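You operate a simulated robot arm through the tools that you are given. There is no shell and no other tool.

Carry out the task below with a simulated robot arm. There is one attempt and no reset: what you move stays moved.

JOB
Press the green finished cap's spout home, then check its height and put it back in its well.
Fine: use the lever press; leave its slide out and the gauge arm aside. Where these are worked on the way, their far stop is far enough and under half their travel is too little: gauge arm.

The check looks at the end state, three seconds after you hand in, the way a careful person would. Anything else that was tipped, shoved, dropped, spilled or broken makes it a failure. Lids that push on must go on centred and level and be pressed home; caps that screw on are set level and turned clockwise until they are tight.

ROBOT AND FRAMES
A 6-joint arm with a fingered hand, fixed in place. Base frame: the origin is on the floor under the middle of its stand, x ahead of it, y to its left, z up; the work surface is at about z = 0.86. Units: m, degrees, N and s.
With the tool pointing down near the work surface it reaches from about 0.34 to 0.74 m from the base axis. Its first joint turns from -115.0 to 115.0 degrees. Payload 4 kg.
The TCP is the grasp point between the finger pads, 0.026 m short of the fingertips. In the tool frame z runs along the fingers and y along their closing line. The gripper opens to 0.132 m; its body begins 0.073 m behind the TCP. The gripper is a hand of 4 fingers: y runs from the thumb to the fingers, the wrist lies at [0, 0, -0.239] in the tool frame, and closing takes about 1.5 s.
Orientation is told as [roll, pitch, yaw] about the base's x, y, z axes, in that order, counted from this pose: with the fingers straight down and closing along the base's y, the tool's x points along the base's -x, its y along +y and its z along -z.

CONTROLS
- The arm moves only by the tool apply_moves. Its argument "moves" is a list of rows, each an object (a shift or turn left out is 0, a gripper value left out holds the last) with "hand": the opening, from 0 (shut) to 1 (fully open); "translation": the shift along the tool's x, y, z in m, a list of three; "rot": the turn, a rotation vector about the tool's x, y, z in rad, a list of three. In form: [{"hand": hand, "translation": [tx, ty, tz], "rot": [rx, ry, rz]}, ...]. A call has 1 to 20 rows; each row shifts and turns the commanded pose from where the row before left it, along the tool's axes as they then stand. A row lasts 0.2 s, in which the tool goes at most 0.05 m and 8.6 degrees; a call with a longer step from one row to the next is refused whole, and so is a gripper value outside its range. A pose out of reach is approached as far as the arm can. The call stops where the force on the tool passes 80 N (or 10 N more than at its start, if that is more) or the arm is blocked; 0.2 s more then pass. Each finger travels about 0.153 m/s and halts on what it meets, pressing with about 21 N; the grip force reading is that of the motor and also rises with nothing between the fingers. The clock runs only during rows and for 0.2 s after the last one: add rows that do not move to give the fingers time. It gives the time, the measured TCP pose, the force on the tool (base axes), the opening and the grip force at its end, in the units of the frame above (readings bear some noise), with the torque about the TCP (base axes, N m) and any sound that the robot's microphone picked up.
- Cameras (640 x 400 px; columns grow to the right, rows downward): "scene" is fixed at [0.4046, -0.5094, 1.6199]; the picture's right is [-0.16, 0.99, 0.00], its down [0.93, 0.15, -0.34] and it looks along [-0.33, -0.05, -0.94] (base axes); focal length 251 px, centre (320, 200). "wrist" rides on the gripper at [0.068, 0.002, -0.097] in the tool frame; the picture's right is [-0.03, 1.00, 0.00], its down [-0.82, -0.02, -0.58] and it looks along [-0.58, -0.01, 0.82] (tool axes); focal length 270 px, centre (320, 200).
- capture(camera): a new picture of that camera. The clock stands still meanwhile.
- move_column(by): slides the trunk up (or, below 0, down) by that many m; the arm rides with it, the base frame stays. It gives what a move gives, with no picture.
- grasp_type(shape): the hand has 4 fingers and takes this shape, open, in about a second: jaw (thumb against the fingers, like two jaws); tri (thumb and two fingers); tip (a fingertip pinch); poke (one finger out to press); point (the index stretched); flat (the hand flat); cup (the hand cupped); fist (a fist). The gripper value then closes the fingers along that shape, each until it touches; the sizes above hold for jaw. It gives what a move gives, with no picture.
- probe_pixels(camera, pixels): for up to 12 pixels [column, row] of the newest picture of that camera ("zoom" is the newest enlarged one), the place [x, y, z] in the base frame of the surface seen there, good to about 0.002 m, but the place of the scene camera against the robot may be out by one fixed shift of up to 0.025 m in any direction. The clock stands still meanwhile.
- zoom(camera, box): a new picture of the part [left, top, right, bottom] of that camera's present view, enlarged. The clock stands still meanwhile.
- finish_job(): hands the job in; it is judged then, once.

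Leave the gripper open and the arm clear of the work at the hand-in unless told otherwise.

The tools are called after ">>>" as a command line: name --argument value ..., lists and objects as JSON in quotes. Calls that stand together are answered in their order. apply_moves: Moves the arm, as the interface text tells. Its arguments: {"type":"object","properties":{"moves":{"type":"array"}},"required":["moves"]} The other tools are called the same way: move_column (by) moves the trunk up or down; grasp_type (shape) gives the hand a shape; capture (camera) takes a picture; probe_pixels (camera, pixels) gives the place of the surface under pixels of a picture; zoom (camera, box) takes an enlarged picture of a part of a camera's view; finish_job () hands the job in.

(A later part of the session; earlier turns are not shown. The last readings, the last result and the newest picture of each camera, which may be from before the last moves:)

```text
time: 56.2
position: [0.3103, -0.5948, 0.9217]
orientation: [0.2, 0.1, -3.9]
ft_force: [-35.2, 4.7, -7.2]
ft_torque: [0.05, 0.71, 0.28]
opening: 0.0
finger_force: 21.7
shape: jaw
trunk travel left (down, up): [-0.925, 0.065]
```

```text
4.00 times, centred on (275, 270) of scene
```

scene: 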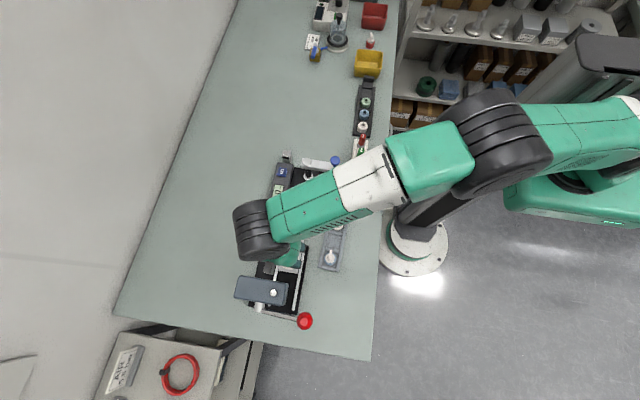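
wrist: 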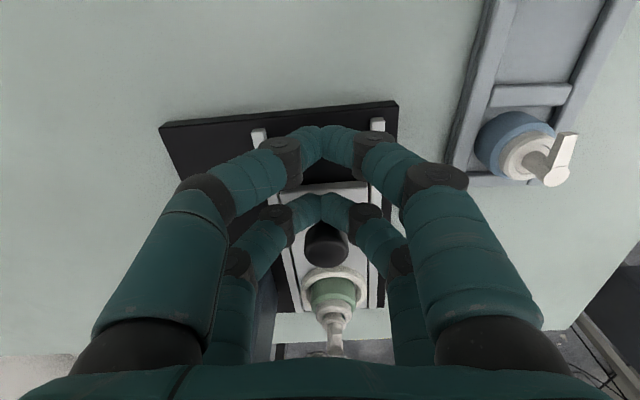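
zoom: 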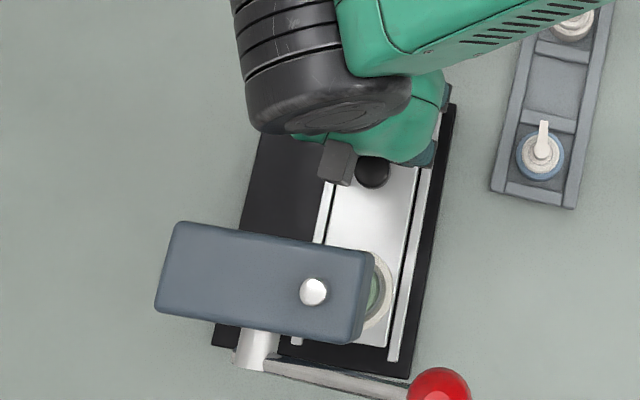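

The slide is against its far stop (35 N, no movement). I'll back off, rise, and go look at the lever ball from above.

>>> apply_moves --moves '[{"translation": [0.008, 0, 0]}, {"translation": [0.02, 0, 0]}, {"translation": [0, 0, -0.03]}, {"translation": [0, 0, -0.045]}, {"translation": [0, 0, -0.045]}, {"translation": [0, 0, -0.045]}, {"translation": [0, 0, -0.04]}, {"translation": [-0.03, 0.03, 0]}, {"translation": [-0.03, 0.03, 0]}, {}]'

>>> capture --camera "wrist"

>>> capture --camera "scene"

```text
time: 58.4
position: [0.352, -0.5348, 1.1269]
orientation: [-0.1, -0.1, -4.0]
ft_force: [0.3, -0.1, 0.0]
ft_torque: [0.01, -0.01, 0.0]
opening: 0.0
finger_force: 21.0
shape: jaw
trunk travel left (down, up): [-0.925, 0.065]
```

```text
taken
```

wrist: 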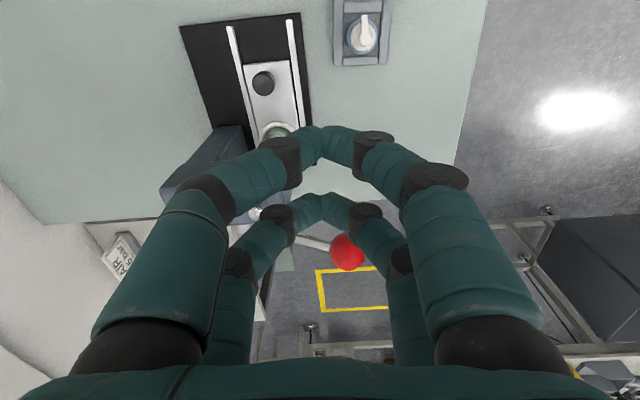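

```text
taken
```

scene: 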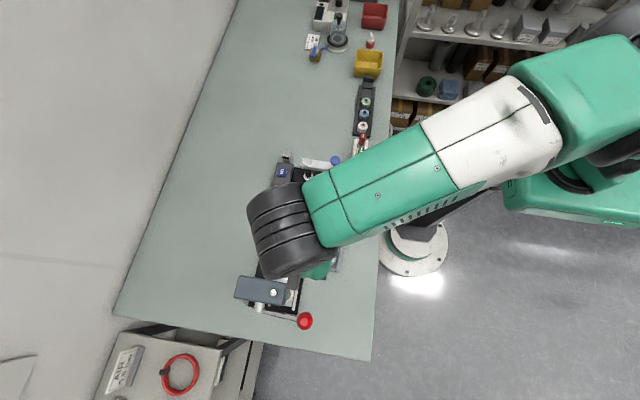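

The red ball is at (347, 252) in the wrist view. Probing the ball and the lever rod.

>>> zoom --camera "wrist" --box '[240, 190, 380, 290]'

>>> probe_pixels --camera "wrist" --pixels '[[347, 252], [347, 238], [347, 266], [332, 252], [362, 252], [320, 246], [306, 242], [264, 82], [278, 130], [258, 212]]'

```text
4.00 times, centred on (310, 240) of wrist
```

zoom: 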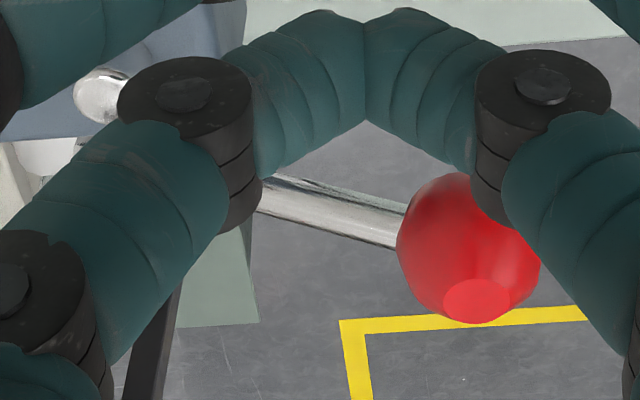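

```text
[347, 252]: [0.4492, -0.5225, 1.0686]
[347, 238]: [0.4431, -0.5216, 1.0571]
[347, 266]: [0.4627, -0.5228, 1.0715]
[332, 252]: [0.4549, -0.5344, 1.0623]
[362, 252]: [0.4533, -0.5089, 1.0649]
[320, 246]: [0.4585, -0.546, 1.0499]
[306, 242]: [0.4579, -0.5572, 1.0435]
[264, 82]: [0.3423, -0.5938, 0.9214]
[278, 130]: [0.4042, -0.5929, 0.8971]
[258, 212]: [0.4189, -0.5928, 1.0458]
```

Ball centre ≈(0.457, −0.5215, 1.059), radius ≈14 mm; the lever points ~28° upward from a pivot near y −0.622, z 1.007. I'll press it with the closed fingers from above. First I probe how far my closed fingers bulge toward the head side.

>>> probe_pixels --camera "wrist" --pixels '[[190, 185], [150, 230], [115, 290], [95, 330], [232, 262], [222, 320], [276, 160], [276, 213], [90, 365], [205, 350], [320, 385], [240, 375]]'

```text
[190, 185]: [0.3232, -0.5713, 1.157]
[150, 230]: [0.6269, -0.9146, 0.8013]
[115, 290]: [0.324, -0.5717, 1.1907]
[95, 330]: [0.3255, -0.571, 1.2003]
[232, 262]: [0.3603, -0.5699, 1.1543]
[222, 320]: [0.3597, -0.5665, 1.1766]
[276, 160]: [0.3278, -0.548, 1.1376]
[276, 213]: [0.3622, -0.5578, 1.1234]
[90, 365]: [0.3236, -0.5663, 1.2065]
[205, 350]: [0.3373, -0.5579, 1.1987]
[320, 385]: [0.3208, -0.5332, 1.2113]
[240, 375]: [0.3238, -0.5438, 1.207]
```

The left fingers reach ≈0.05 m to −y, so I'll turn the hand to yaw ≈+10° and press slightly to the +y side of the ball so that the knuckles stay clear of the head. Moving above the ball at z≈1.115.

>>> apply_moves --moves '[{"rot": [0, 0, -0.122]}, {"rot": [0, 0, -0.122]}, {"translation": [-0.0355, -0.0004, 0]}, {"translation": [-0.0355, -0.0004, 0]}, {"translation": [-0.0355, -0.0004, 0.008]}, {}, {}]'

>>> capture --camera "wrist"

>>> zoom --camera "scene" --box '[230, 240, 350, 360]'

```text
time: 60.0
position: [0.4569, -0.5195, 1.1175]
orientation: [-0.1, 0.0, 10.1]
ft_force: [0.1, -0.4, 0.9]
ft_torque: [0.01, 0.0, 0.01]
opening: 0.0
finger_force: 21.2
shape: jaw
trunk travel left (down, up): [-0.925, 0.065]
```

```text
taken
```

wrist: 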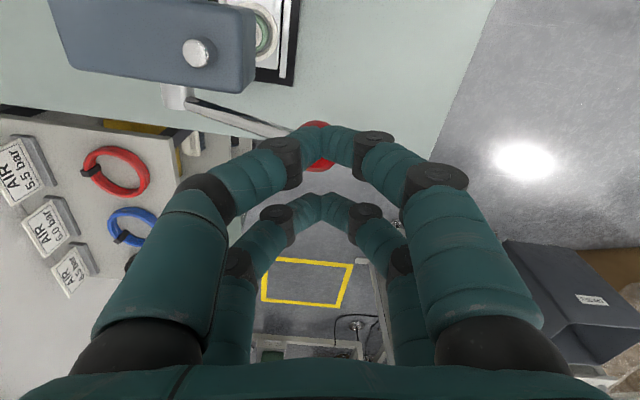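

```text
3.33 times, centred on (290, 300) of scene
```

zoom: 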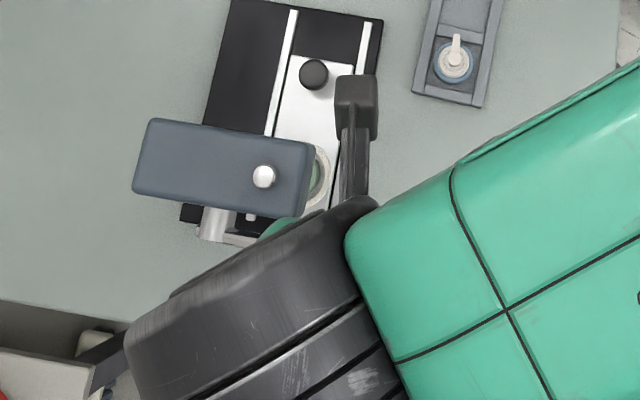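

The ball lies directly under the TCP (at (318, 145) in the picture, as computed). Lowering in steps until contact.

>>> apply_moves --moves '[{"translation": [0, 0.003, 0.01]}, {"translation": [0, 0, 0.01]}, {}]'

>>> apply_moves --moves '[{"translation": [0, 0, 0.005]}, {}]'

>>> apply_moves --moves '[{"translation": [0, 0, 0.005]}, {}]'

```text
time: 60.8
position: [0.4558, -0.5173, 1.0977]
orientation: [-0.1, 0.0, 10.0]
ft_force: [0.2, -0.2, -0.3]
ft_torque: [0.01, -0.01, 0.01]
opening: 0.0
finger_force: 21.1
shape: jaw
trunk travel left (down, up): [-0.925, 0.065]
```

```text
time: 61.4
position: [0.4569, -0.5171, 1.0936]
orientation: [-0.1, -0.1, 10.1]
ft_force: [1.0, -0.5, 1.6]
ft_torque: [0.01, -0.01, 0.03]
opening: 0.0
finger_force: 20.7
shape: jaw
trunk travel left (down, up): [-0.925, 0.065]
```

```text
time: 62.0
position: [0.4572, -0.5169, 1.0866]
orientation: [0.0, 0.1, 10.1]
ft_force: [1.9, -0.1, 1.1]
ft_torque: [-0.02, -0.03, 0.01]
opening: 0.0004
finger_force: 21.1
shape: jaw
trunk travel left (down, up): [-0.925, 0.065]
```

>>> apply_moves --moves '[{"translation": [-0.0002, 0.001, 0.005]}, {}]'

>>> apply_moves --moves '[{"translation": [-0.0004, 0.002, 0.005]}, {}]'

>>> apply_moves --moves '[{"translation": [-0.0004, 0.002, 0.005]}, {}]'

>>> capture --camera "wrist"

```text
time: 62.6
position: [0.4567, -0.5159, 1.0838]
orientation: [0.0, 0.0, 10.1]
ft_force: [0.8, 0.6, 1.2]
ft_torque: [0.02, -0.03, 0.01]
opening: 0.0
finger_force: 21.1
shape: jaw
trunk travel left (down, up): [-0.925, 0.065]
```

```text
time: 63.2
position: [0.4569, -0.5146, 1.0783]
orientation: [0.0, 0.0, 10.1]
ft_force: [1.2, -0.4, 1.4]
ft_torque: [0.0, 0.01, -0.02]
opening: 0.0
finger_force: 21.0
shape: jaw
trunk travel left (down, up): [-0.925, 0.065]
```

```text
time: 63.8
position: [0.4571, -0.5119, 1.0721]
orientation: [0.1, 0.0, 10.1]
ft_force: [0.3, -0.4, 0.8]
ft_torque: [-0.01, -0.01, 0.01]
opening: 0.0
finger_force: 21.3
shape: jaw
trunk travel left (down, up): [-0.925, 0.065]
```

```text
taken
```

wrist: 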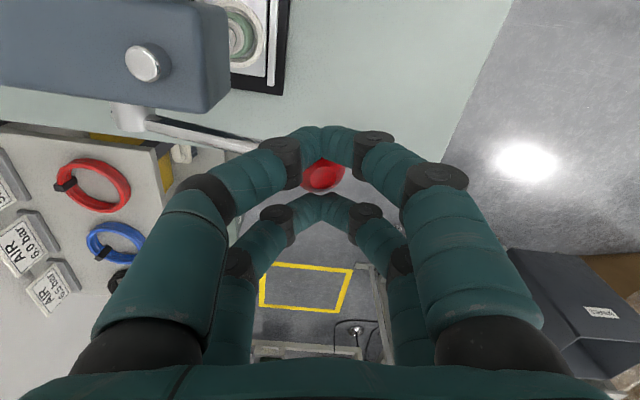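

Probing the ball to see whether the lever is moving or the ball is entering the gap between the fingers.

>>> zoom --camera "wrist" --box '[270, 110, 370, 230]'

>>> probe_pixels --camera "wrist" --pixels '[[322, 172], [322, 182], [310, 175], [334, 175], [240, 145], [200, 132], [147, 63]]'

```text
3.33 times, centred on (320, 170) of wrist
```

zoom: 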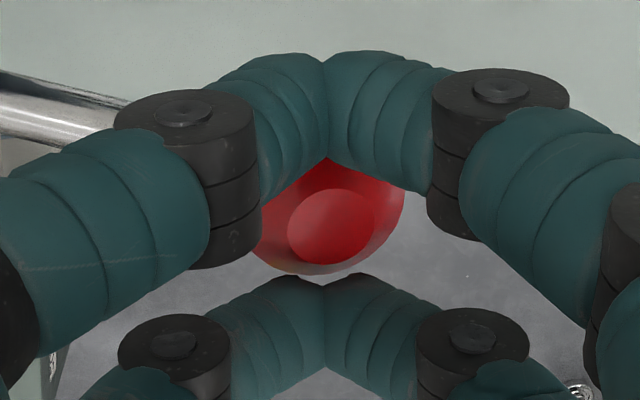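

```text
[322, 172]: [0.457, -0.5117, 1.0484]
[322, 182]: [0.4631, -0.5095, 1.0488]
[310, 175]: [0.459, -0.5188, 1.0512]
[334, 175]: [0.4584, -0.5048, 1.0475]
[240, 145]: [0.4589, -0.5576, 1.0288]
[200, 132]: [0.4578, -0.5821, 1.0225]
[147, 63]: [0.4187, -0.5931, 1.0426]
```

The lever follows with ~1 N: ball top fell 23 mm and the ram 3 mm. I'll keep pressing down at nearly constant y, watching the force rise.

>>> apply_moves --moves '[{"translation": [0, 0.001, 0.006]}, {"translation": [0, 0, 0.006]}, {"translation": [0, 0, 0.006]}, {}]'

>>> apply_moves --moves '[{"translation": [0, 0, 0.006]}, {"translation": [0, 0, 0.006]}, {}]'

>>> apply_moves --moves '[{"translation": [0, 0, 0.006]}, {"translation": [0, 0, 0.006]}, {}]'

>>> capture --camera "wrist"

```text
time: 64.8
position: [0.4556, -0.511, 1.0556]
orientation: [0.0, -0.1, 10.2]
ft_force: [1.7, 0.3, 0.8]
ft_torque: [0.02, -0.02, 0.0]
opening: 0.0002
finger_force: 21.0
shape: jaw
trunk travel left (down, up): [-0.925, 0.065]
```

```text
time: 65.6
position: [0.456, -0.5101, 1.0443]
orientation: [0.0, 0.0, 10.0]
ft_force: [2.0, 2.8, 2.8]
ft_torque: [0.06, -0.12, 0.02]
opening: 0.0
finger_force: 20.5
shape: jaw
trunk travel left (down, up): [-0.925, 0.065]
```

```text
time: 66.4
position: [0.4563, -0.5125, 1.0346]
orientation: [0.1, 0.1, 10.1]
ft_force: [4.1, 2.2, 3.3]
ft_torque: [0.05, -0.17, 0.03]
opening: 0.0
finger_force: 20.1
shape: jaw
trunk travel left (down, up): [-0.925, 0.065]
```

```text
taken
```

wrist: 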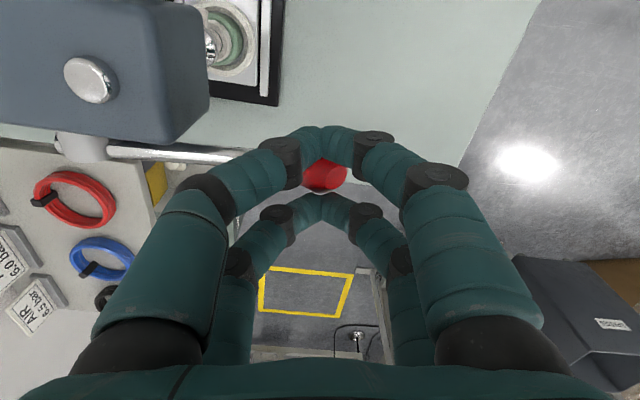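

>>> probe_pixels --camera "wrist" --pixels '[[325, 170], [325, 182], [312, 175], [340, 175], [225, 158], [180, 152], [90, 75], [212, 50], [232, 45]]'

>>> zoom --camera "wrist" --box '[180, 0, 300, 110]'

```text
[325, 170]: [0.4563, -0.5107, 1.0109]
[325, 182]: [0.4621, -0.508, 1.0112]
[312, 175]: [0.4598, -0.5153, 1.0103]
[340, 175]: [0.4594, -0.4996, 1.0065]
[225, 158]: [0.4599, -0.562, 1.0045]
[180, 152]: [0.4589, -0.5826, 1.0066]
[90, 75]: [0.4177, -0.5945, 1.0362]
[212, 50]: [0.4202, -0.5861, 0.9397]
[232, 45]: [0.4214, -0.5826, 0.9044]
```

```text
3.64 times, centred on (240, 55) of wrist
```

zoom: 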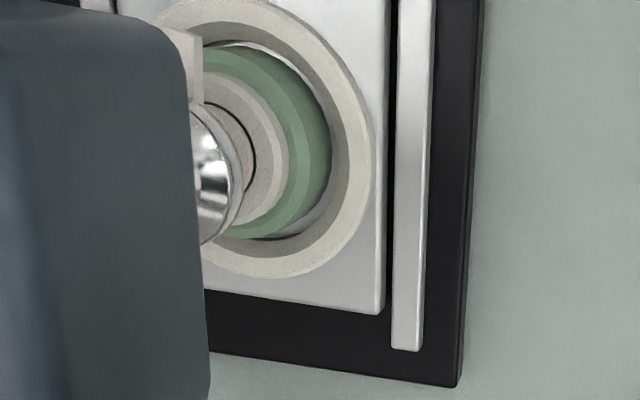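

Ram has descended ~9.6 mm and its foot is about at the spout top. The press stroke starts now; I'll continue in 4 mm steps (with a 1 mm +x correction), reading force and sounds.

>>> apply_moves --moves '[{"translation": [-0.001, 0, 0.004]}, {}]'

>>> apply_moves --moves '[{"translation": [0, 0, 0.004]}, {}]'

>>> apply_moves --moves '[{"translation": [0, 0, 0.004]}, {}]'

>>> apply_moves --moves '[{"translation": [0, 0, 0.004]}, {}]'

```text
time: 67.0
position: [0.4561, -0.5119, 1.0284]
orientation: [-0.1, -0.1, 10.1]
ft_force: [3.3, -1.7, 2.8]
ft_torque: [-0.04, -0.14, -0.03]
opening: 0.0
finger_force: 20.9
shape: jaw
trunk travel left (down, up): [-0.925, 0.065]
```

```text
time: 67.6
position: [0.4571, -0.5107, 1.0254]
orientation: [0.0, 0.0, 10.0]
ft_force: [2.0, -0.3, 3.6]
ft_torque: [-0.04, -0.12, 0.01]
opening: 0.0
finger_force: 21.1
shape: jaw
trunk travel left (down, up): [-0.925, 0.065]
```

```text
time: 68.2
position: [0.4562, -0.5111, 1.0211]
orientation: [0.1, 0.0, 10.2]
ft_force: [4.1, -1.3, 2.8]
ft_torque: [-0.04, -0.15, -0.03]
opening: 0.0003
finger_force: 21.2
shape: jaw
trunk travel left (down, up): [-0.925, 0.065]
```

```text
time: 68.8
position: [0.4571, -0.5105, 1.0176]
orientation: [-0.1, 0.0, 10.1]
ft_force: [0.8, -0.8, 3.7]
ft_torque: [-0.04, -0.1, -0.02]
opening: 0.0
finger_force: 21.5
shape: jaw
trunk travel left (down, up): [-0.925, 0.065]
```

>>> capture --camera "wrist"

>>> zoom --camera "wrist" --box '[30, 0, 380, 220]'

>>> probe_pixels --camera "wrist" --pixels '[[325, 170], [325, 182], [220, 160], [160, 155], [70, 85]]'

```text
taken
```

wrist: 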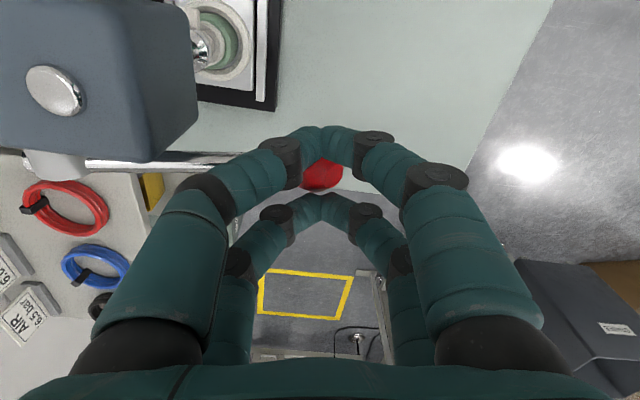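

```text
1.82 times, centred on (205, 110) of wrist
```

zoom: 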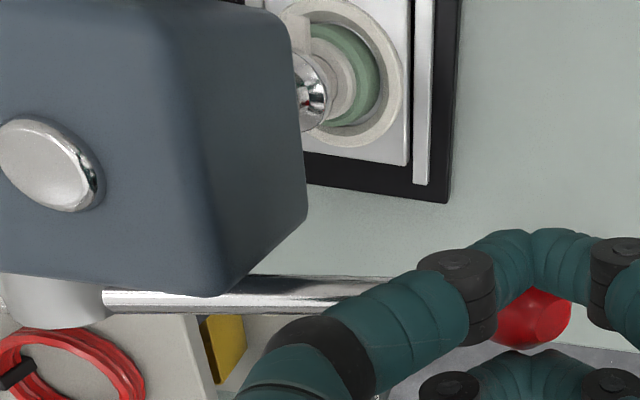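

```text
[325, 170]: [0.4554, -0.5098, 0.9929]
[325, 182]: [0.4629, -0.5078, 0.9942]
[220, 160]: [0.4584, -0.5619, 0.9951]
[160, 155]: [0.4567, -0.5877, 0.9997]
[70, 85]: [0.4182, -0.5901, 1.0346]
```

The lever is ≈10° below horizontal and the ram is pushing on the spout. Continuing down.

>>> apply_moves --moves '[{"translation": [0, 0, 0.004]}, {"translation": [0, 0, 0.004]}, {}]'

>>> apply_moves --moves '[{"translation": [0, 0, 0.004]}, {"translation": [0, 0, 0.004]}, {}]'

>>> apply_moves --moves '[{"translation": [0, 0, 0.004]}, {}]'

>>> capture --camera "wrist"

```text
time: 69.6
position: [0.4585, -0.5122, 1.0078]
orientation: [0.0, 0.1, 10.1]
ft_force: [3.1, 0.3, 3.4]
ft_torque: [-0.01, -0.13, -0.01]
opening: 0.0
finger_force: 21.2
shape: jaw
trunk travel left (down, up): [-0.925, 0.065]
```

```text
time: 70.4
position: [0.4575, -0.5097, 1.0037]
orientation: [0.0, -0.1, 10.1]
ft_force: [8.0, 2.9, 12.0]
ft_torque: [0.06, -0.32, 0.03]
opening: 0.0
finger_force: 21.0
shape: jaw
trunk travel left (down, up): [-0.925, 0.065]
```

```text
time: 71.0
position: [0.4578, -0.5115, 0.998]
orientation: [-0.2, 0.0, 10.1]
ft_force: [15.8, 1.8, 22.5]
ft_torque: [0.03, -0.53, -0.01]
opening: 0.0
finger_force: 21.1
shape: jaw
trunk travel left (down, up): [-0.925, 0.065]
```

```text
taken
```

wrist: 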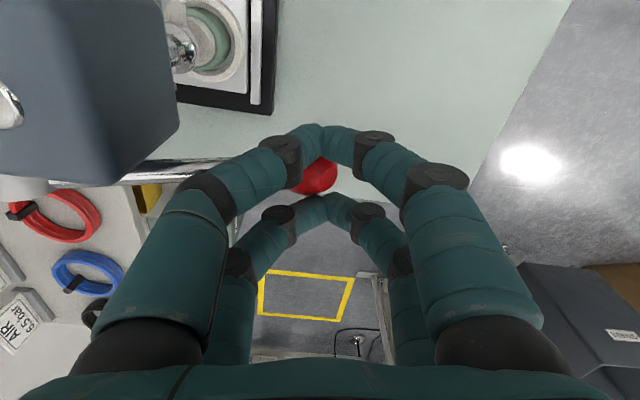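

The press force is building (22 N up) but with 16 N sideways: the ball rests mostly on the +x fingers. I'll shift +2 mm in x to centre and continue gently.

>>> apply_moves --moves '[{"translation": [-0.002, -0.0003, 0]}, {}]'

>>> apply_moves --moves '[{"translation": [-0.001, 0, 0.003]}, {}]'

>>> probe_pixels --camera "wrist" --pixels '[[318, 170], [318, 185], [305, 178], [332, 178], [215, 160], [165, 168]]'

```text
time: 71.6
position: [0.4591, -0.511, 0.9974]
orientation: [-0.1, 0.0, 10.1]
ft_force: [8.5, 0.9, 19.7]
ft_torque: [-0.03, -0.34, -0.01]
opening: 0.0
finger_force: 20.5
shape: jaw
trunk travel left (down, up): [-0.925, 0.065]
```

```text
time: 72.2
position: [0.46, -0.5101, 0.9942]
orientation: [-0.1, 0.0, 10.1]
ft_force: [4.2, 1.4, 23.7]
ft_torque: [-0.06, -0.11, -0.02]
opening: 0.0002
finger_force: 21.1
shape: jaw
trunk travel left (down, up): [-0.925, 0.065]
```

```text
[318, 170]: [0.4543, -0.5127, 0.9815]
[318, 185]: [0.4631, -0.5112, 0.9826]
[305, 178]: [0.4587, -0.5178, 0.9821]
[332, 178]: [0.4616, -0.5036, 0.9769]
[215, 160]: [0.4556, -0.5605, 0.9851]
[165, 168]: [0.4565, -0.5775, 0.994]
```

>>> apply_moves --moves '[{"translation": [0, 0, 0.003]}, {}]'

>>> apply_moves --moves '[{"translation": [0, 0, 0.003]}, {}]'

>>> capture --camera "wrist"

>>> zoom --camera "wrist" --box '[0, 0, 380, 220]'

```text
time: 72.8
position: [0.4601, -0.51, 0.9935]
orientation: [-0.3, -0.1, 10.1]
ft_force: [5.2, -1.4, 29.4]
ft_torque: [-0.14, -0.11, 0.01]
opening: 0.0
finger_force: 21.2
shape: jaw
trunk travel left (down, up): [-0.925, 0.065]
```

```text
time: 73.4
position: [0.46, -0.5103, 0.9914]
orientation: [-0.4, -0.2, 10.1]
ft_force: [3.4, 2.4, 34.5]
ft_torque: [-0.11, -0.05, 0.06]
opening: 0.0
finger_force: 20.9
shape: jaw
trunk travel left (down, up): [-0.925, 0.065]
```

```text
taken
```

wrist: 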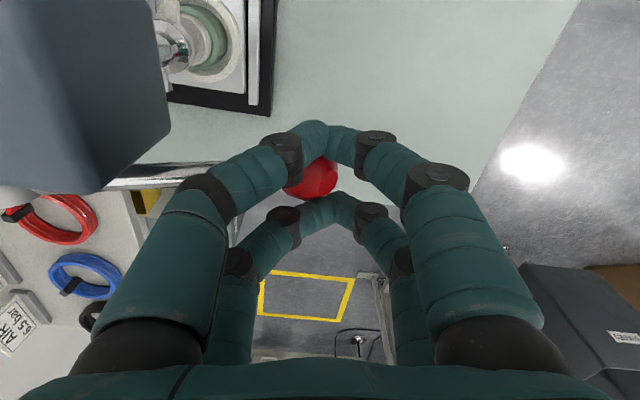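

```text
1.68 times, centred on (190, 110) of wrist
```

zoom: 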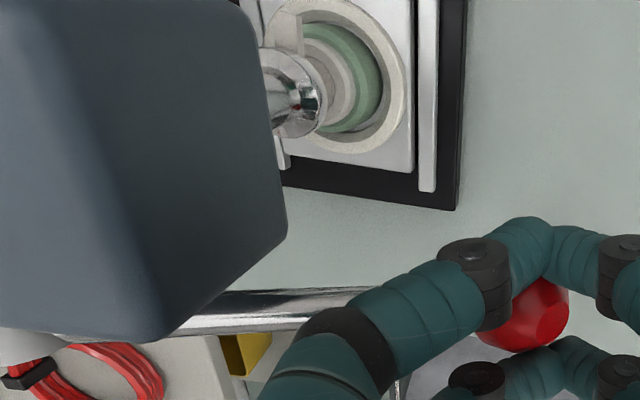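

>>> probe_pixels --camera "wrist" --pixels '[[312, 175], [312, 185], [300, 182], [328, 182], [150, 170], [190, 166], [175, 45], [186, 60], [205, 35], [215, 60]]'

>>> zoom --camera "wrist" --box '[145, 0, 255, 100]'

```text
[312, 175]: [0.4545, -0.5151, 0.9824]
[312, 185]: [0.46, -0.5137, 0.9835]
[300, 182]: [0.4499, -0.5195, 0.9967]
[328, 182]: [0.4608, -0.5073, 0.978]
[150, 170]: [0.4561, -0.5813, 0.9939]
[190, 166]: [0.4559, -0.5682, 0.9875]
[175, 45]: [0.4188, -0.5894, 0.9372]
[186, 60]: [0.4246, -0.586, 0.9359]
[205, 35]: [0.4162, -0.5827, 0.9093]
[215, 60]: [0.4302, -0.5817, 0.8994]
```

```text
4.00 times, centred on (200, 50) of wrist
```

zoom: 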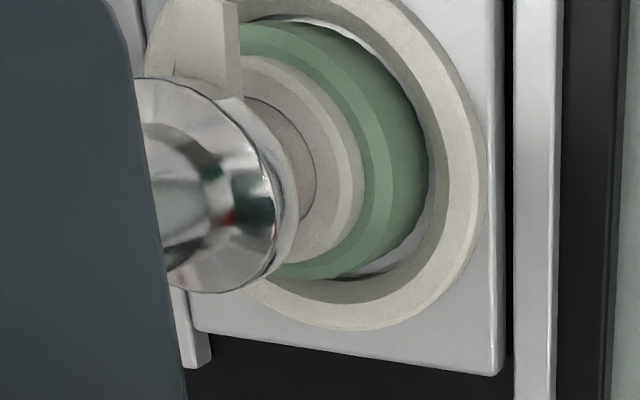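

The ball top stays at z≈0.983 while force climbed to 34 N, which suggests the spout is bottoming. I'll press a bit more (to roughly 50–60 N) to be certain it is home.

>>> apply_moves --moves '[{"translation": [0, -0.001, 0.003]}, {}]'

>>> apply_moves --moves '[{"translation": [0, 0, 0.003]}, {}]'

>>> apply_moves --moves '[{"translation": [0, 0, 0.003]}, {}]'

>>> capture --camera "wrist"

```text
time: 74.0
position: [0.4605, -0.5095, 0.9892]
orientation: [-0.5, -0.2, 10.1]
ft_force: [3.8, 6.2, 40.9]
ft_torque: [0.02, 0.06, 0.04]
opening: 0.0
finger_force: 20.9
shape: jaw
trunk travel left (down, up): [-0.925, 0.065]
```

```text
time: 74.6
position: [0.4609, -0.5117, 0.9884]
orientation: [-0.7, -0.3, 10.1]
ft_force: [4.4, 8.1, 46.6]
ft_torque: [0.04, 0.06, 0.04]
opening: 0.0002
finger_force: 20.7
shape: jaw
trunk travel left (down, up): [-0.925, 0.065]
```

```text
time: 75.2
position: [0.4602, -0.5094, 0.9872]
orientation: [-0.9, -0.3, 10.1]
ft_force: [7.6, 8.9, 53.0]
ft_torque: [-0.01, -0.01, 0.07]
opening: 0.0
finger_force: 20.6
shape: jaw
trunk travel left (down, up): [-0.925, 0.065]
```

```text
taken
```

wrist: 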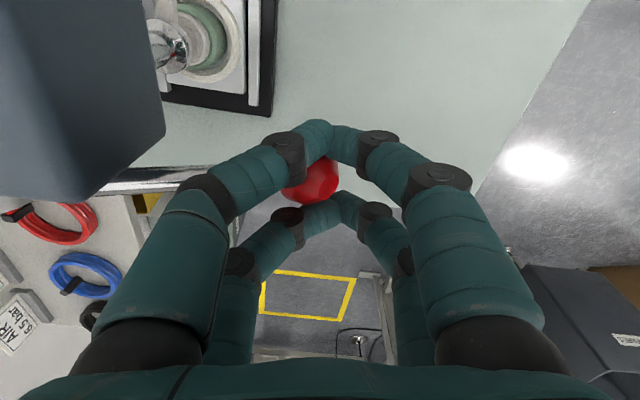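

>>> probe_pixels --camera "wrist" --pixels '[[312, 178], [310, 188], [300, 184], [328, 184], [150, 172], [190, 168], [165, 42], [178, 58]]'

>>> zoom --camera "wrist" --box '[120, 0, 370, 220]'

```text
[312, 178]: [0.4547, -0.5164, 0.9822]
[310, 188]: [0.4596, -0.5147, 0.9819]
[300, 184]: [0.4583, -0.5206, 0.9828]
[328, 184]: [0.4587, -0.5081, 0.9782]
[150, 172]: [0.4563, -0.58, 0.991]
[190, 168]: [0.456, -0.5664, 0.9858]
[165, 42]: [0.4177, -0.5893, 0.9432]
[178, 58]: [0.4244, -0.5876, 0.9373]
```

```text
1.82 times, centred on (245, 110) of wrist
```

zoom: 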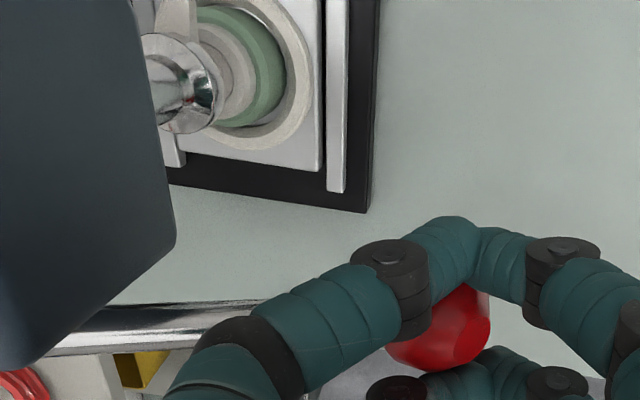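

No further motion at 53 N, so the spout is bottomed. Now I'll raise the hand slowly and see whether the lever springs back.

>>> apply_moves --moves '[{"translation": [0, 0, -0.006]}, {"translation": [0, 0, -0.008]}, {"translation": [0, 0, -0.01]}, {"translation": [0, 0, -0.015]}, {}, {}]'

>>> capture --camera "wrist"

```text
time: 76.6
position: [0.4599, -0.5116, 1.0172]
orientation: [0.0, 0.1, 10.0]
ft_force: [-0.7, 2.3, 1.2]
ft_torque: [0.05, 0.01, 0.03]
opening: 0.0002
finger_force: 20.4
shape: jaw
trunk travel left (down, up): [-0.925, 0.065]
```

```text
taken
```

wrist: 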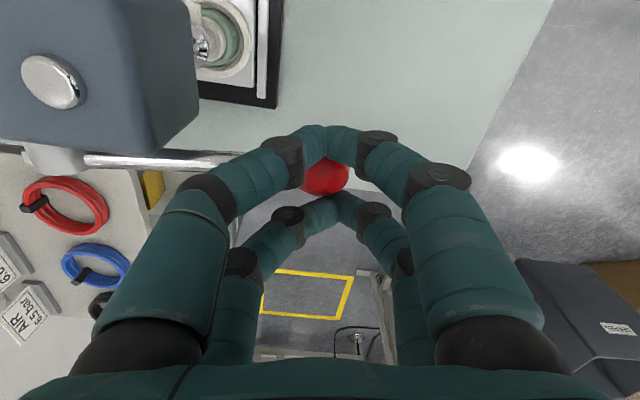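

The lever follows the hand up (spring return). I'll keep raising slowly to z≈1.125.

>>> apply_moves --moves '[{"translation": [0, 0, -0.012]}, {"translation": [0, 0, -0.012]}, {"translation": [0, 0, -0.012]}, {"translation": [0, 0, -0.012]}, {"translation": [0, 0, -0.012]}, {"translation": [0, 0, -0.014]}, {"translation": [0, 0, -0.016]}, {"translation": [0, 0, -0.02]}, {}]'

>>> capture --camera "wrist"

>>> probe_pixels --camera "wrist" --pixels '[[318, 130], [318, 160], [250, 125], [200, 104], [197, 53]]'

```text
time: 78.6
position: [0.4587, -0.5111, 1.126]
orientation: [-0.1, 0.0, 10.1]
ft_force: [0.0, -0.2, 0.2]
ft_torque: [0.03, 0.0, -0.01]
opening: 0.0
finger_force: 21.1
shape: jaw
trunk travel left (down, up): [-0.925, 0.065]
```

```text
taken
```

wrist: 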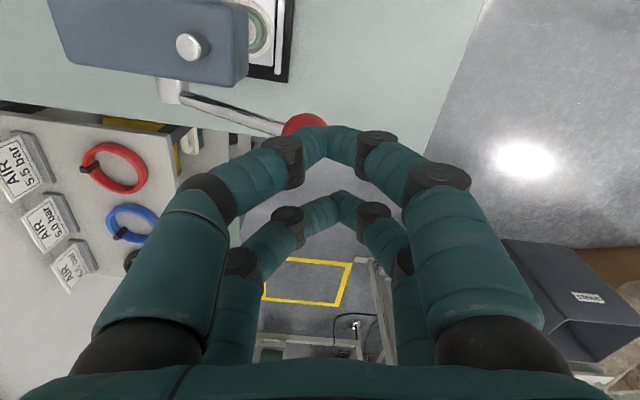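

```text
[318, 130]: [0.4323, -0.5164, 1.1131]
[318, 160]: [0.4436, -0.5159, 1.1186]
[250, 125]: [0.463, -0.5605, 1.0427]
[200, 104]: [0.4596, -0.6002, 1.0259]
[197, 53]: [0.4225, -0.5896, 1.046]
```

The lever is back at its rest (rod and ram top at their first heights). Now I'll turn back to yaw −4°, move above the slide knob at z≈1.126 and open the fingers.

>>> apply_moves --moves '[{"rot": [0, 0, 0.122]}, {"rot": [0, 0, 0.122]}, {"translation": [0.0285, -0.0229, 0]}, {"translation": [0.0285, -0.0229, 0]}, {"translation": [0.0285, -0.0229, 0]}, {"translation": [0.0285, -0.0229, 0]}, {"hand": 0.45}, {}, {}, {}]'

>>> capture --camera "wrist"

```text
time: 80.8
position: [0.3441, -0.5945, 1.1279]
orientation: [0.0, 0.1, -4.0]
ft_force: [-0.7, 1.2, 0.3]
ft_torque: [-0.03, 0.03, -0.01]
opening: 0.0591
finger_force: 0.1
shape: jaw
trunk travel left (down, up): [-0.925, 0.065]
```

```text
taken
```

wrist: 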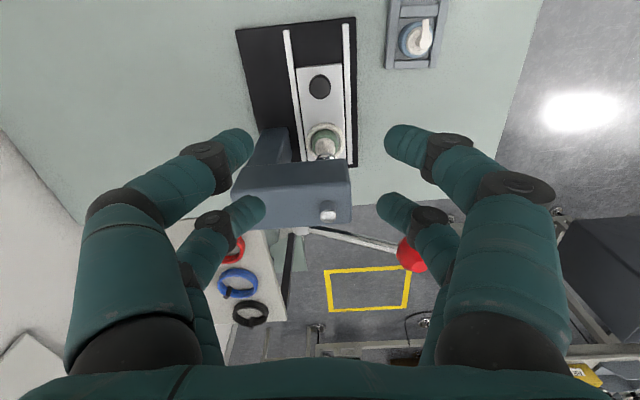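

Probing the knob and the head's rear edge from here.

>>> probe_pixels --camera "wrist" --pixels '[[320, 80], [320, 86], [320, 94], [310, 86], [330, 86], [270, 165], [330, 165], [290, 195], [326, 145]]'

>>> apply_moves --moves '[{}]'

```text
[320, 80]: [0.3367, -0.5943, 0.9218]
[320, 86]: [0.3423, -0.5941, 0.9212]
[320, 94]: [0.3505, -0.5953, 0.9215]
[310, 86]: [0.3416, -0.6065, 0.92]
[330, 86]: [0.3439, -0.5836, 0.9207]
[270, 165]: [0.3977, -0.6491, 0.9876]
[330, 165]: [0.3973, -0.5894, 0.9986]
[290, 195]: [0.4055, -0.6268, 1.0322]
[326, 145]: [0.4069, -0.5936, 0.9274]
```

```text
time: 81.2
position: [0.3427, -0.5945, 1.1266]
orientation: [-0.1, 0.0, -3.8]
ft_force: [-0.5, 0.3, 0.0]
ft_torque: [0.02, -0.02, 0.0]
opening: 0.0593
finger_force: 0.0
shape: jaw
trunk travel left (down, up): [-0.925, 0.065]
```

Knob centre (0.3415, −0.5945); head's rear face x≈0.3975. I'll go down at x≈0.339 to z≈0.925 so the hand keeps ~9 mm from the head, then close around the knob.

>>> apply_moves --moves '[{"translation": [0.0045, 0, 0.02]}, {"translation": [0, 0, 0.04]}, {"translation": [0, 0, 0.04]}, {"translation": [0, 0, 0.04]}, {"translation": [0, 0, 0.03]}, {"translation": [0, 0, 0.02]}, {"translation": [0, 0, 0.01]}, {}]'

>>> capture --camera "wrist"

>>> zoom --camera "scene" --box '[245, 235, 305, 295]'

```text
time: 83.0
position: [0.3375, -0.5943, 0.9265]
orientation: [0.0, 0.0, -3.8]
ft_force: [0.7, -0.4, -0.4]
ft_torque: [0.03, 0.01, 0.0]
opening: 0.0586
finger_force: 0.1
shape: jaw
trunk travel left (down, up): [-0.925, 0.065]
```

```text
taken
```

wrist: 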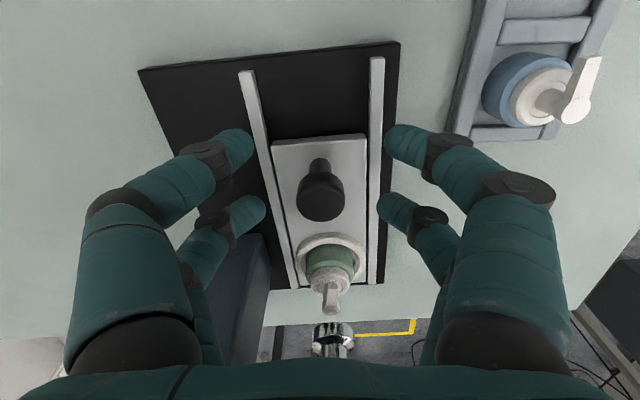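

```text
6.67 times, centred on (275, 265) of scene
```

zoom: 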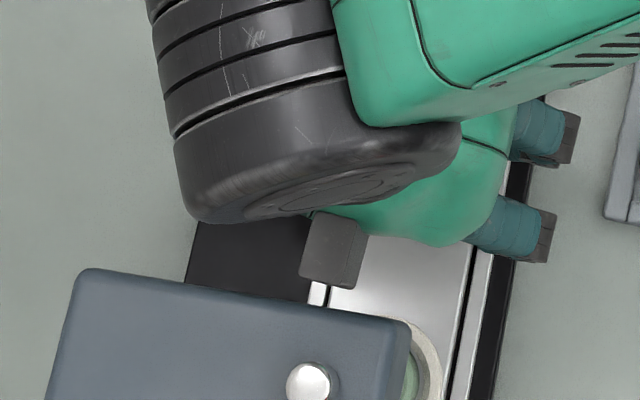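

The knob is between the fingers at (320, 195). Closing, then pulling the slide out (−x) slowly.

>>> apply_moves --moves '[{"hand": 0.25}, {"hand": 0.1}, {"hand": 0.0}, {}, {}, {"translation": [0.004, -0.0003, 0]}, {"translation": [0.006, -0.0004, 0]}, {"translation": [0.008, -0.0005, 0]}, {"translation": [0.008, -0.0005, 0]}, {"translation": [0.008, -0.0005, 0]}, {}]'

>>> capture --camera "wrist"

```text
time: 85.4
position: [0.2996, -0.5942, 0.928]
orientation: [0.0, 0.0, -3.8]
ft_force: [0.6, -0.9, -1.9]
ft_torque: [0.01, -0.02, -0.02]
opening: 0.0001
finger_force: 21.0
shape: jaw
trunk travel left (down, up): [-0.925, 0.065]
```

```text
taken
```

wrist: 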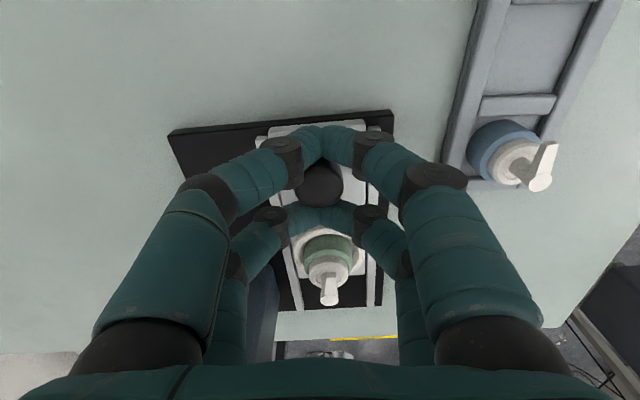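

The slide is following. Continuing to pull out to its outer stop.

>>> apply_moves --moves '[{"translation": [0.007, -0.0005, 0]}, {"translation": [0.008, -0.0005, 0]}, {"translation": [0.008, -0.0005, 0]}, {"translation": [0.006, -0.0004, 0]}, {"translation": [0.004, -0.0003, 0]}, {}]'

>>> apply_moves --moves '[{"translation": [0.003, -0.0002, 0]}, {}]'

>>> apply_moves --moves '[{"translation": [0.003, -0.0002, 0]}, {}]'

>>> apply_moves --moves '[{"translation": [0.002, -0.0001, 0]}, {}]'

```text
time: 86.8
position: [0.2686, -0.5947, 0.9259]
orientation: [0.0, 0.0, -3.9]
ft_force: [-0.5, 0.4, 1.5]
ft_torque: [-0.02, 0.01, 0.02]
opening: 0.0
finger_force: 21.6
shape: jaw
trunk travel left (down, up): [-0.925, 0.065]
```

```text
time: 87.4
position: [0.2659, -0.594, 0.9259]
orientation: [0.1, -0.1, -4.0]
ft_force: [-1.1, 0.2, 0.2]
ft_torque: [0.01, -0.01, 0.0]
opening: 0.0
finger_force: 21.0
shape: jaw
trunk travel left (down, up): [-0.925, 0.065]
```

```text
time: 88.0
position: [0.2636, -0.5957, 0.9277]
orientation: [0.0, 0.0, -4.0]
ft_force: [-1.5, -0.6, -1.8]
ft_torque: [0.0, 0.01, 0.0]
opening: 0.0
finger_force: 21.3
shape: jaw
trunk travel left (down, up): [-0.925, 0.065]
```

```text
time: 88.6
position: [0.26, -0.595, 0.9261]
orientation: [0.1, 0.0, -4.0]
ft_force: [-3.2, -0.6, -0.8]
ft_torque: [0.02, 0.03, 0.0]
opening: 0.0
finger_force: 21.0
shape: jaw
trunk travel left (down, up): [-0.925, 0.065]
```

>>> apply_moves --moves '[{"translation": [0.002, -0.0001, 0]}, {}]'

>>> apply_moves --moves '[{"translation": [0.002, -0.0001, 0]}, {}]'

>>> zoom --camera "scene" --box '[230, 210, 330, 320]'

```text
time: 89.2
position: [0.2592, -0.5939, 0.9267]
orientation: [0.0, 0.0, -3.9]
ft_force: [-0.2, -0.2, -1.7]
ft_torque: [0.0, 0.0, -0.01]
opening: 0.0
finger_force: 20.5
shape: jaw
trunk travel left (down, up): [-0.925, 0.065]
```

```text
time: 89.8
position: [0.258, -0.5938, 0.9267]
orientation: [0.0, 0.0, -3.9]
ft_force: [4.4, 0.6, -0.5]
ft_torque: [0.02, -0.1, -0.01]
opening: 0.0
finger_force: 21.3
shape: jaw
trunk travel left (down, up): [-0.925, 0.065]
```

```text
3.64 times, centred on (280, 265) of scene
```

zoom: 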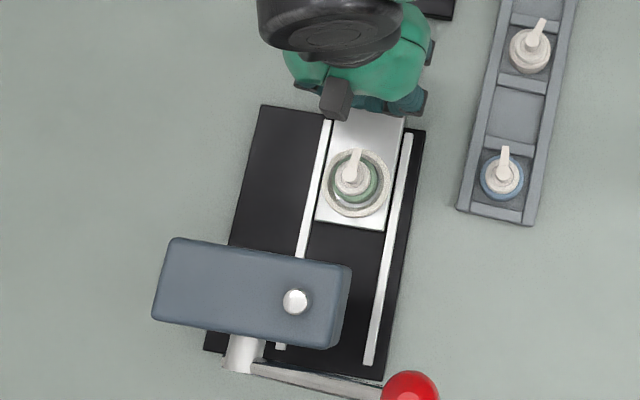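

>>> apply_moves --moves '[{"translation": [0.0015, -0.0001, 0]}, {}]'

>>> apply_moves --moves '[{"translation": [0.001, -0.0001, 0]}, {}]'

```text
time: 90.4
position: [0.2579, -0.5947, 0.9263]
orientation: [0.0, 0.0, -3.9]
ft_force: [11.5, 0.8, 0.7]
ft_torque: [0.03, -0.14, 0.04]
opening: 0.0
finger_force: 21.0
shape: jaw
trunk travel left (down, up): [-0.925, 0.065]
```

```text
time: 91.0
position: [0.257, -0.5946, 0.9268]
orientation: [-0.1, 0.1, -3.8]
ft_force: [15.9, -0.6, 2.3]
ft_torque: [0.0, -0.28, 0.02]
opening: 0.0001
finger_force: 20.8
shape: jaw
trunk travel left (down, up): [-0.925, 0.065]
```

The slide is at its outer stop (16 N). I'll relax 1.5 mm, open, and rise to look at the pressed cap.

>>> apply_moves --moves '[{"translation": [-0.0015, 0, 0]}, {"hand": 0.15}, {"hand": 0.3}, {"hand": 0.45}, {}, {"translation": [0, 0, -0.02]}, {"translation": [0, 0, -0.03]}, {"translation": [0, 0, -0.03]}, {}]'

>>> capture --camera "wrist"

>>> zoom --camera "wrist" --box '[270, 120, 390, 250]'

>>> zoom --camera "scene" --box '[250, 210, 350, 290]'

```text
time: 93.0
position: [0.2546, -0.5942, 1.0066]
orientation: [0.0, -0.1, -3.8]
ft_force: [-0.5, -0.1, 0.1]
ft_torque: [0.01, -0.02, 0.03]
opening: 0.059
finger_force: 0.0
shape: jaw
trunk travel left (down, up): [-0.925, 0.065]
```

```text
taken
```

wrist: 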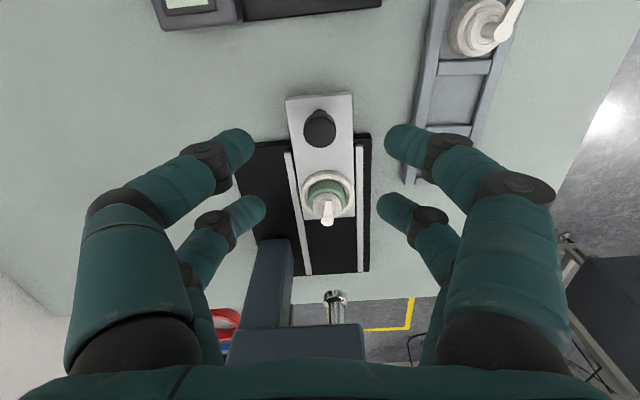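

```text
3.08 times, centred on (330, 185) of wrist
```

zoom: 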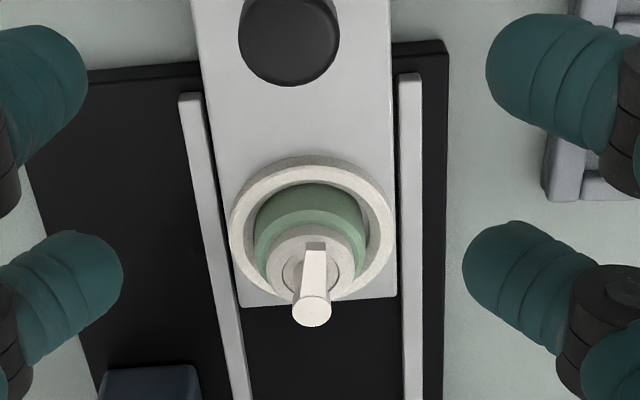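

```text
5.00 times, centred on (300, 250) of scene
```

zoom: 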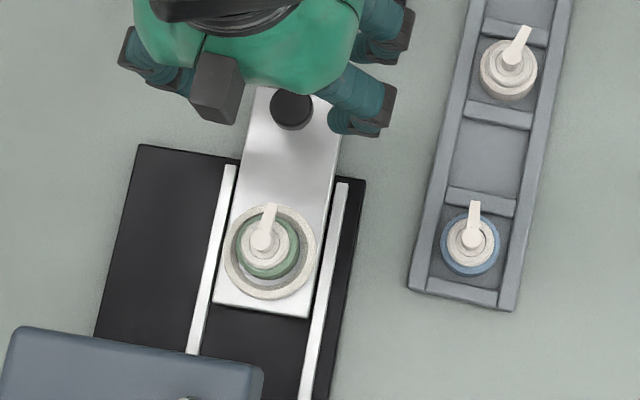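

The slide is out and the gap ring around the spout has closed. I'll probe the spout's top and the cap's centre now, with the blue and white spouts as reference.

>>> probe_pixels --camera "zoom" --pixels '[[262, 240], [472, 238], [512, 57], [270, 215], [300, 245], [240, 262], [268, 275], [290, 105], [290, 270], [232, 270], [310, 240]]'

>>> probe_pixels --camera "wrist" --pixels '[[324.5, 221], [324.5, 216], [324.5, 224], [326, 203], [309, 193], [340, 193], [324, 183], [327, 168], [304, 190], [349, 190], [320, 130]]'

```text
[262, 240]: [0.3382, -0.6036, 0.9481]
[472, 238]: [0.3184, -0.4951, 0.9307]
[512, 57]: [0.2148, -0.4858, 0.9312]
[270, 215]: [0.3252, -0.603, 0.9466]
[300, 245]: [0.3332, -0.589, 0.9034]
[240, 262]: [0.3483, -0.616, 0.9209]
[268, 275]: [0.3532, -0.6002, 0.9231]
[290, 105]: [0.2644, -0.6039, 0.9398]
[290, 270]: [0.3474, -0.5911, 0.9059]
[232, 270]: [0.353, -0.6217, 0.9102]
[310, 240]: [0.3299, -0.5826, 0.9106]
```

```text
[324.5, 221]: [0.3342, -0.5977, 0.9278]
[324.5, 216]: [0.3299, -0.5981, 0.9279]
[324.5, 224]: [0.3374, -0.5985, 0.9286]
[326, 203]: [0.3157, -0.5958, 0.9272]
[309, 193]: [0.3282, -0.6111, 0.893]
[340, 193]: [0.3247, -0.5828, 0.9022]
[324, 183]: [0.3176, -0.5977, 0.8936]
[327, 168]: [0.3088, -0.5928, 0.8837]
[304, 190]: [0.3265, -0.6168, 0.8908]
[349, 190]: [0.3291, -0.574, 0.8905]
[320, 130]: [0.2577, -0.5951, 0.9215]
```

The spout top is now ≈0.928–0.930 with the nest floor at 0.884, i.e. ≈45 mm tall, ~6 mm lower than before, matching the others. Cap centre ≈(0.3336, −0.596). I'll go above it and down to z≈0.955.

>>> apply_moves --moves '[{"hand": 0.5, "translation": [-0.0395, 0.0017, 0]}, {"translation": [-0.0395, 0.0017, 0]}, {"translation": [0, 0, 0.02]}, {"translation": [0, 0, 0.02]}, {"translation": [0, 0, 0.01]}, {}]'

>>> capture --camera "wrist"

>>> zoom --camera "wrist" --box '[270, 80, 370, 200]'

>>> apply_moves --moves '[{}]'

```text
time: 94.4
position: [0.3345, -0.5967, 0.9555]
orientation: [0.1, 0.1, -3.9]
ft_force: [0.2, 0.5, 1.4]
ft_torque: [-0.05, 0.03, 0.0]
opening: 0.0652
finger_force: 0.0
shape: jaw
trunk travel left (down, up): [-0.925, 0.065]
```

```text
taken
```

wrist: 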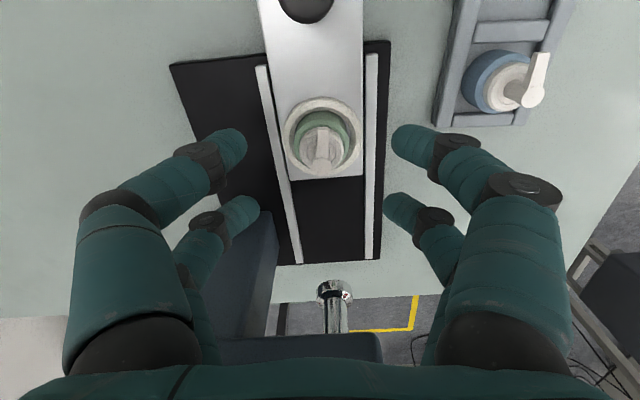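

```text
3.33 times, centred on (320, 140) of wrist
```

zoom: 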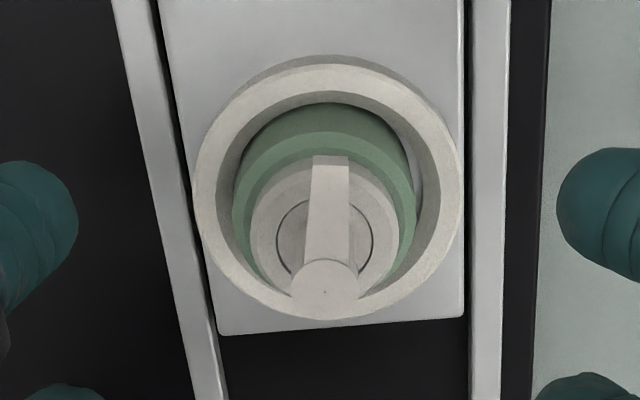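

```text
time: 94.8
position: [0.3334, -0.5965, 0.9554]
orientation: [-0.1, 0.0, -3.9]
ft_force: [0.1, 0.8, 0.2]
ft_torque: [0.01, 0.04, 0.0]
opening: 0.0653
finger_force: 0.0
shape: jaw
trunk travel left (down, up): [-0.925, 0.065]
```

The spout's collar is now seated with only a thin seam. Probing the cap's centre from here.

>>> probe_pixels --camera "zoom" --pixels '[[325, 290], [325, 265], [325, 312], [238, 215], [412, 215], [325, 155], [330, 165], [255, 235], [398, 235], [325, 130]]'

```text
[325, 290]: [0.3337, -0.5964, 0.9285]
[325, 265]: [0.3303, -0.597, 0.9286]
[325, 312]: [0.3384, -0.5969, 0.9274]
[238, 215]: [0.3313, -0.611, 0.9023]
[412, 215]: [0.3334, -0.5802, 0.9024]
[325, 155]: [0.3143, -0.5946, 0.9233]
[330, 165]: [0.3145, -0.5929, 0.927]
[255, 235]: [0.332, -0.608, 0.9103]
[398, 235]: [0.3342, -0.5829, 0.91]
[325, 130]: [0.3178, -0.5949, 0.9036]
```

Centre (0.334, −0.5956). I'll shift 1 mm in y, descend to z≈0.920 and grip.

>>> apply_moves --moves '[{"translation": [0, 0.001, 0.015]}, {"translation": [0, 0, 0.012]}, {"translation": [0, 0, 0.008]}, {}, {"hand": 0.3}, {"hand": 0.2}, {"hand": 0.0}, {}, {}, {}]'

>>> capture --camera "wrist"

>>> zoom --camera "wrist" --box '[250, 110, 390, 260]'

```text
time: 97.0
position: [0.335, -0.5954, 0.9221]
orientation: [0.0, 0.0, -3.9]
ft_force: [-0.2, 0.4, -0.3]
ft_torque: [0.0, 0.01, -0.01]
opening: 0.0093
finger_force: 10.2
shape: jaw
trunk travel left (down, up): [-0.925, 0.065]
```

```text
taken
```

wrist: 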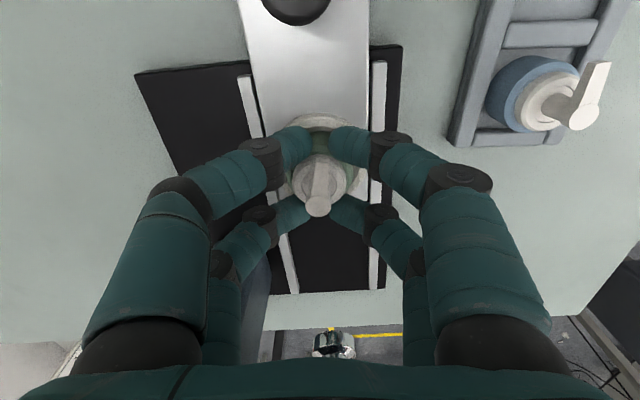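

```text
2.67 times, centred on (320, 185) of wrist
```

zoom: 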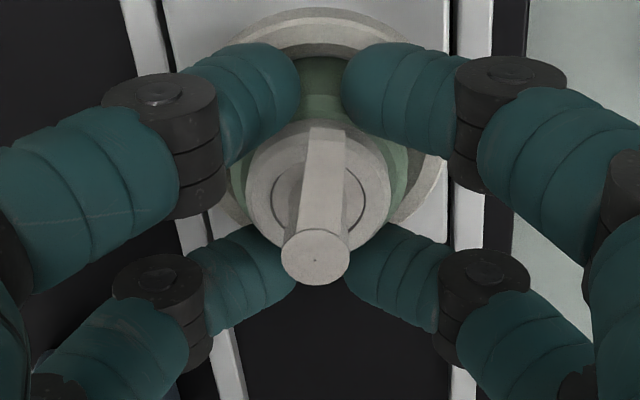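

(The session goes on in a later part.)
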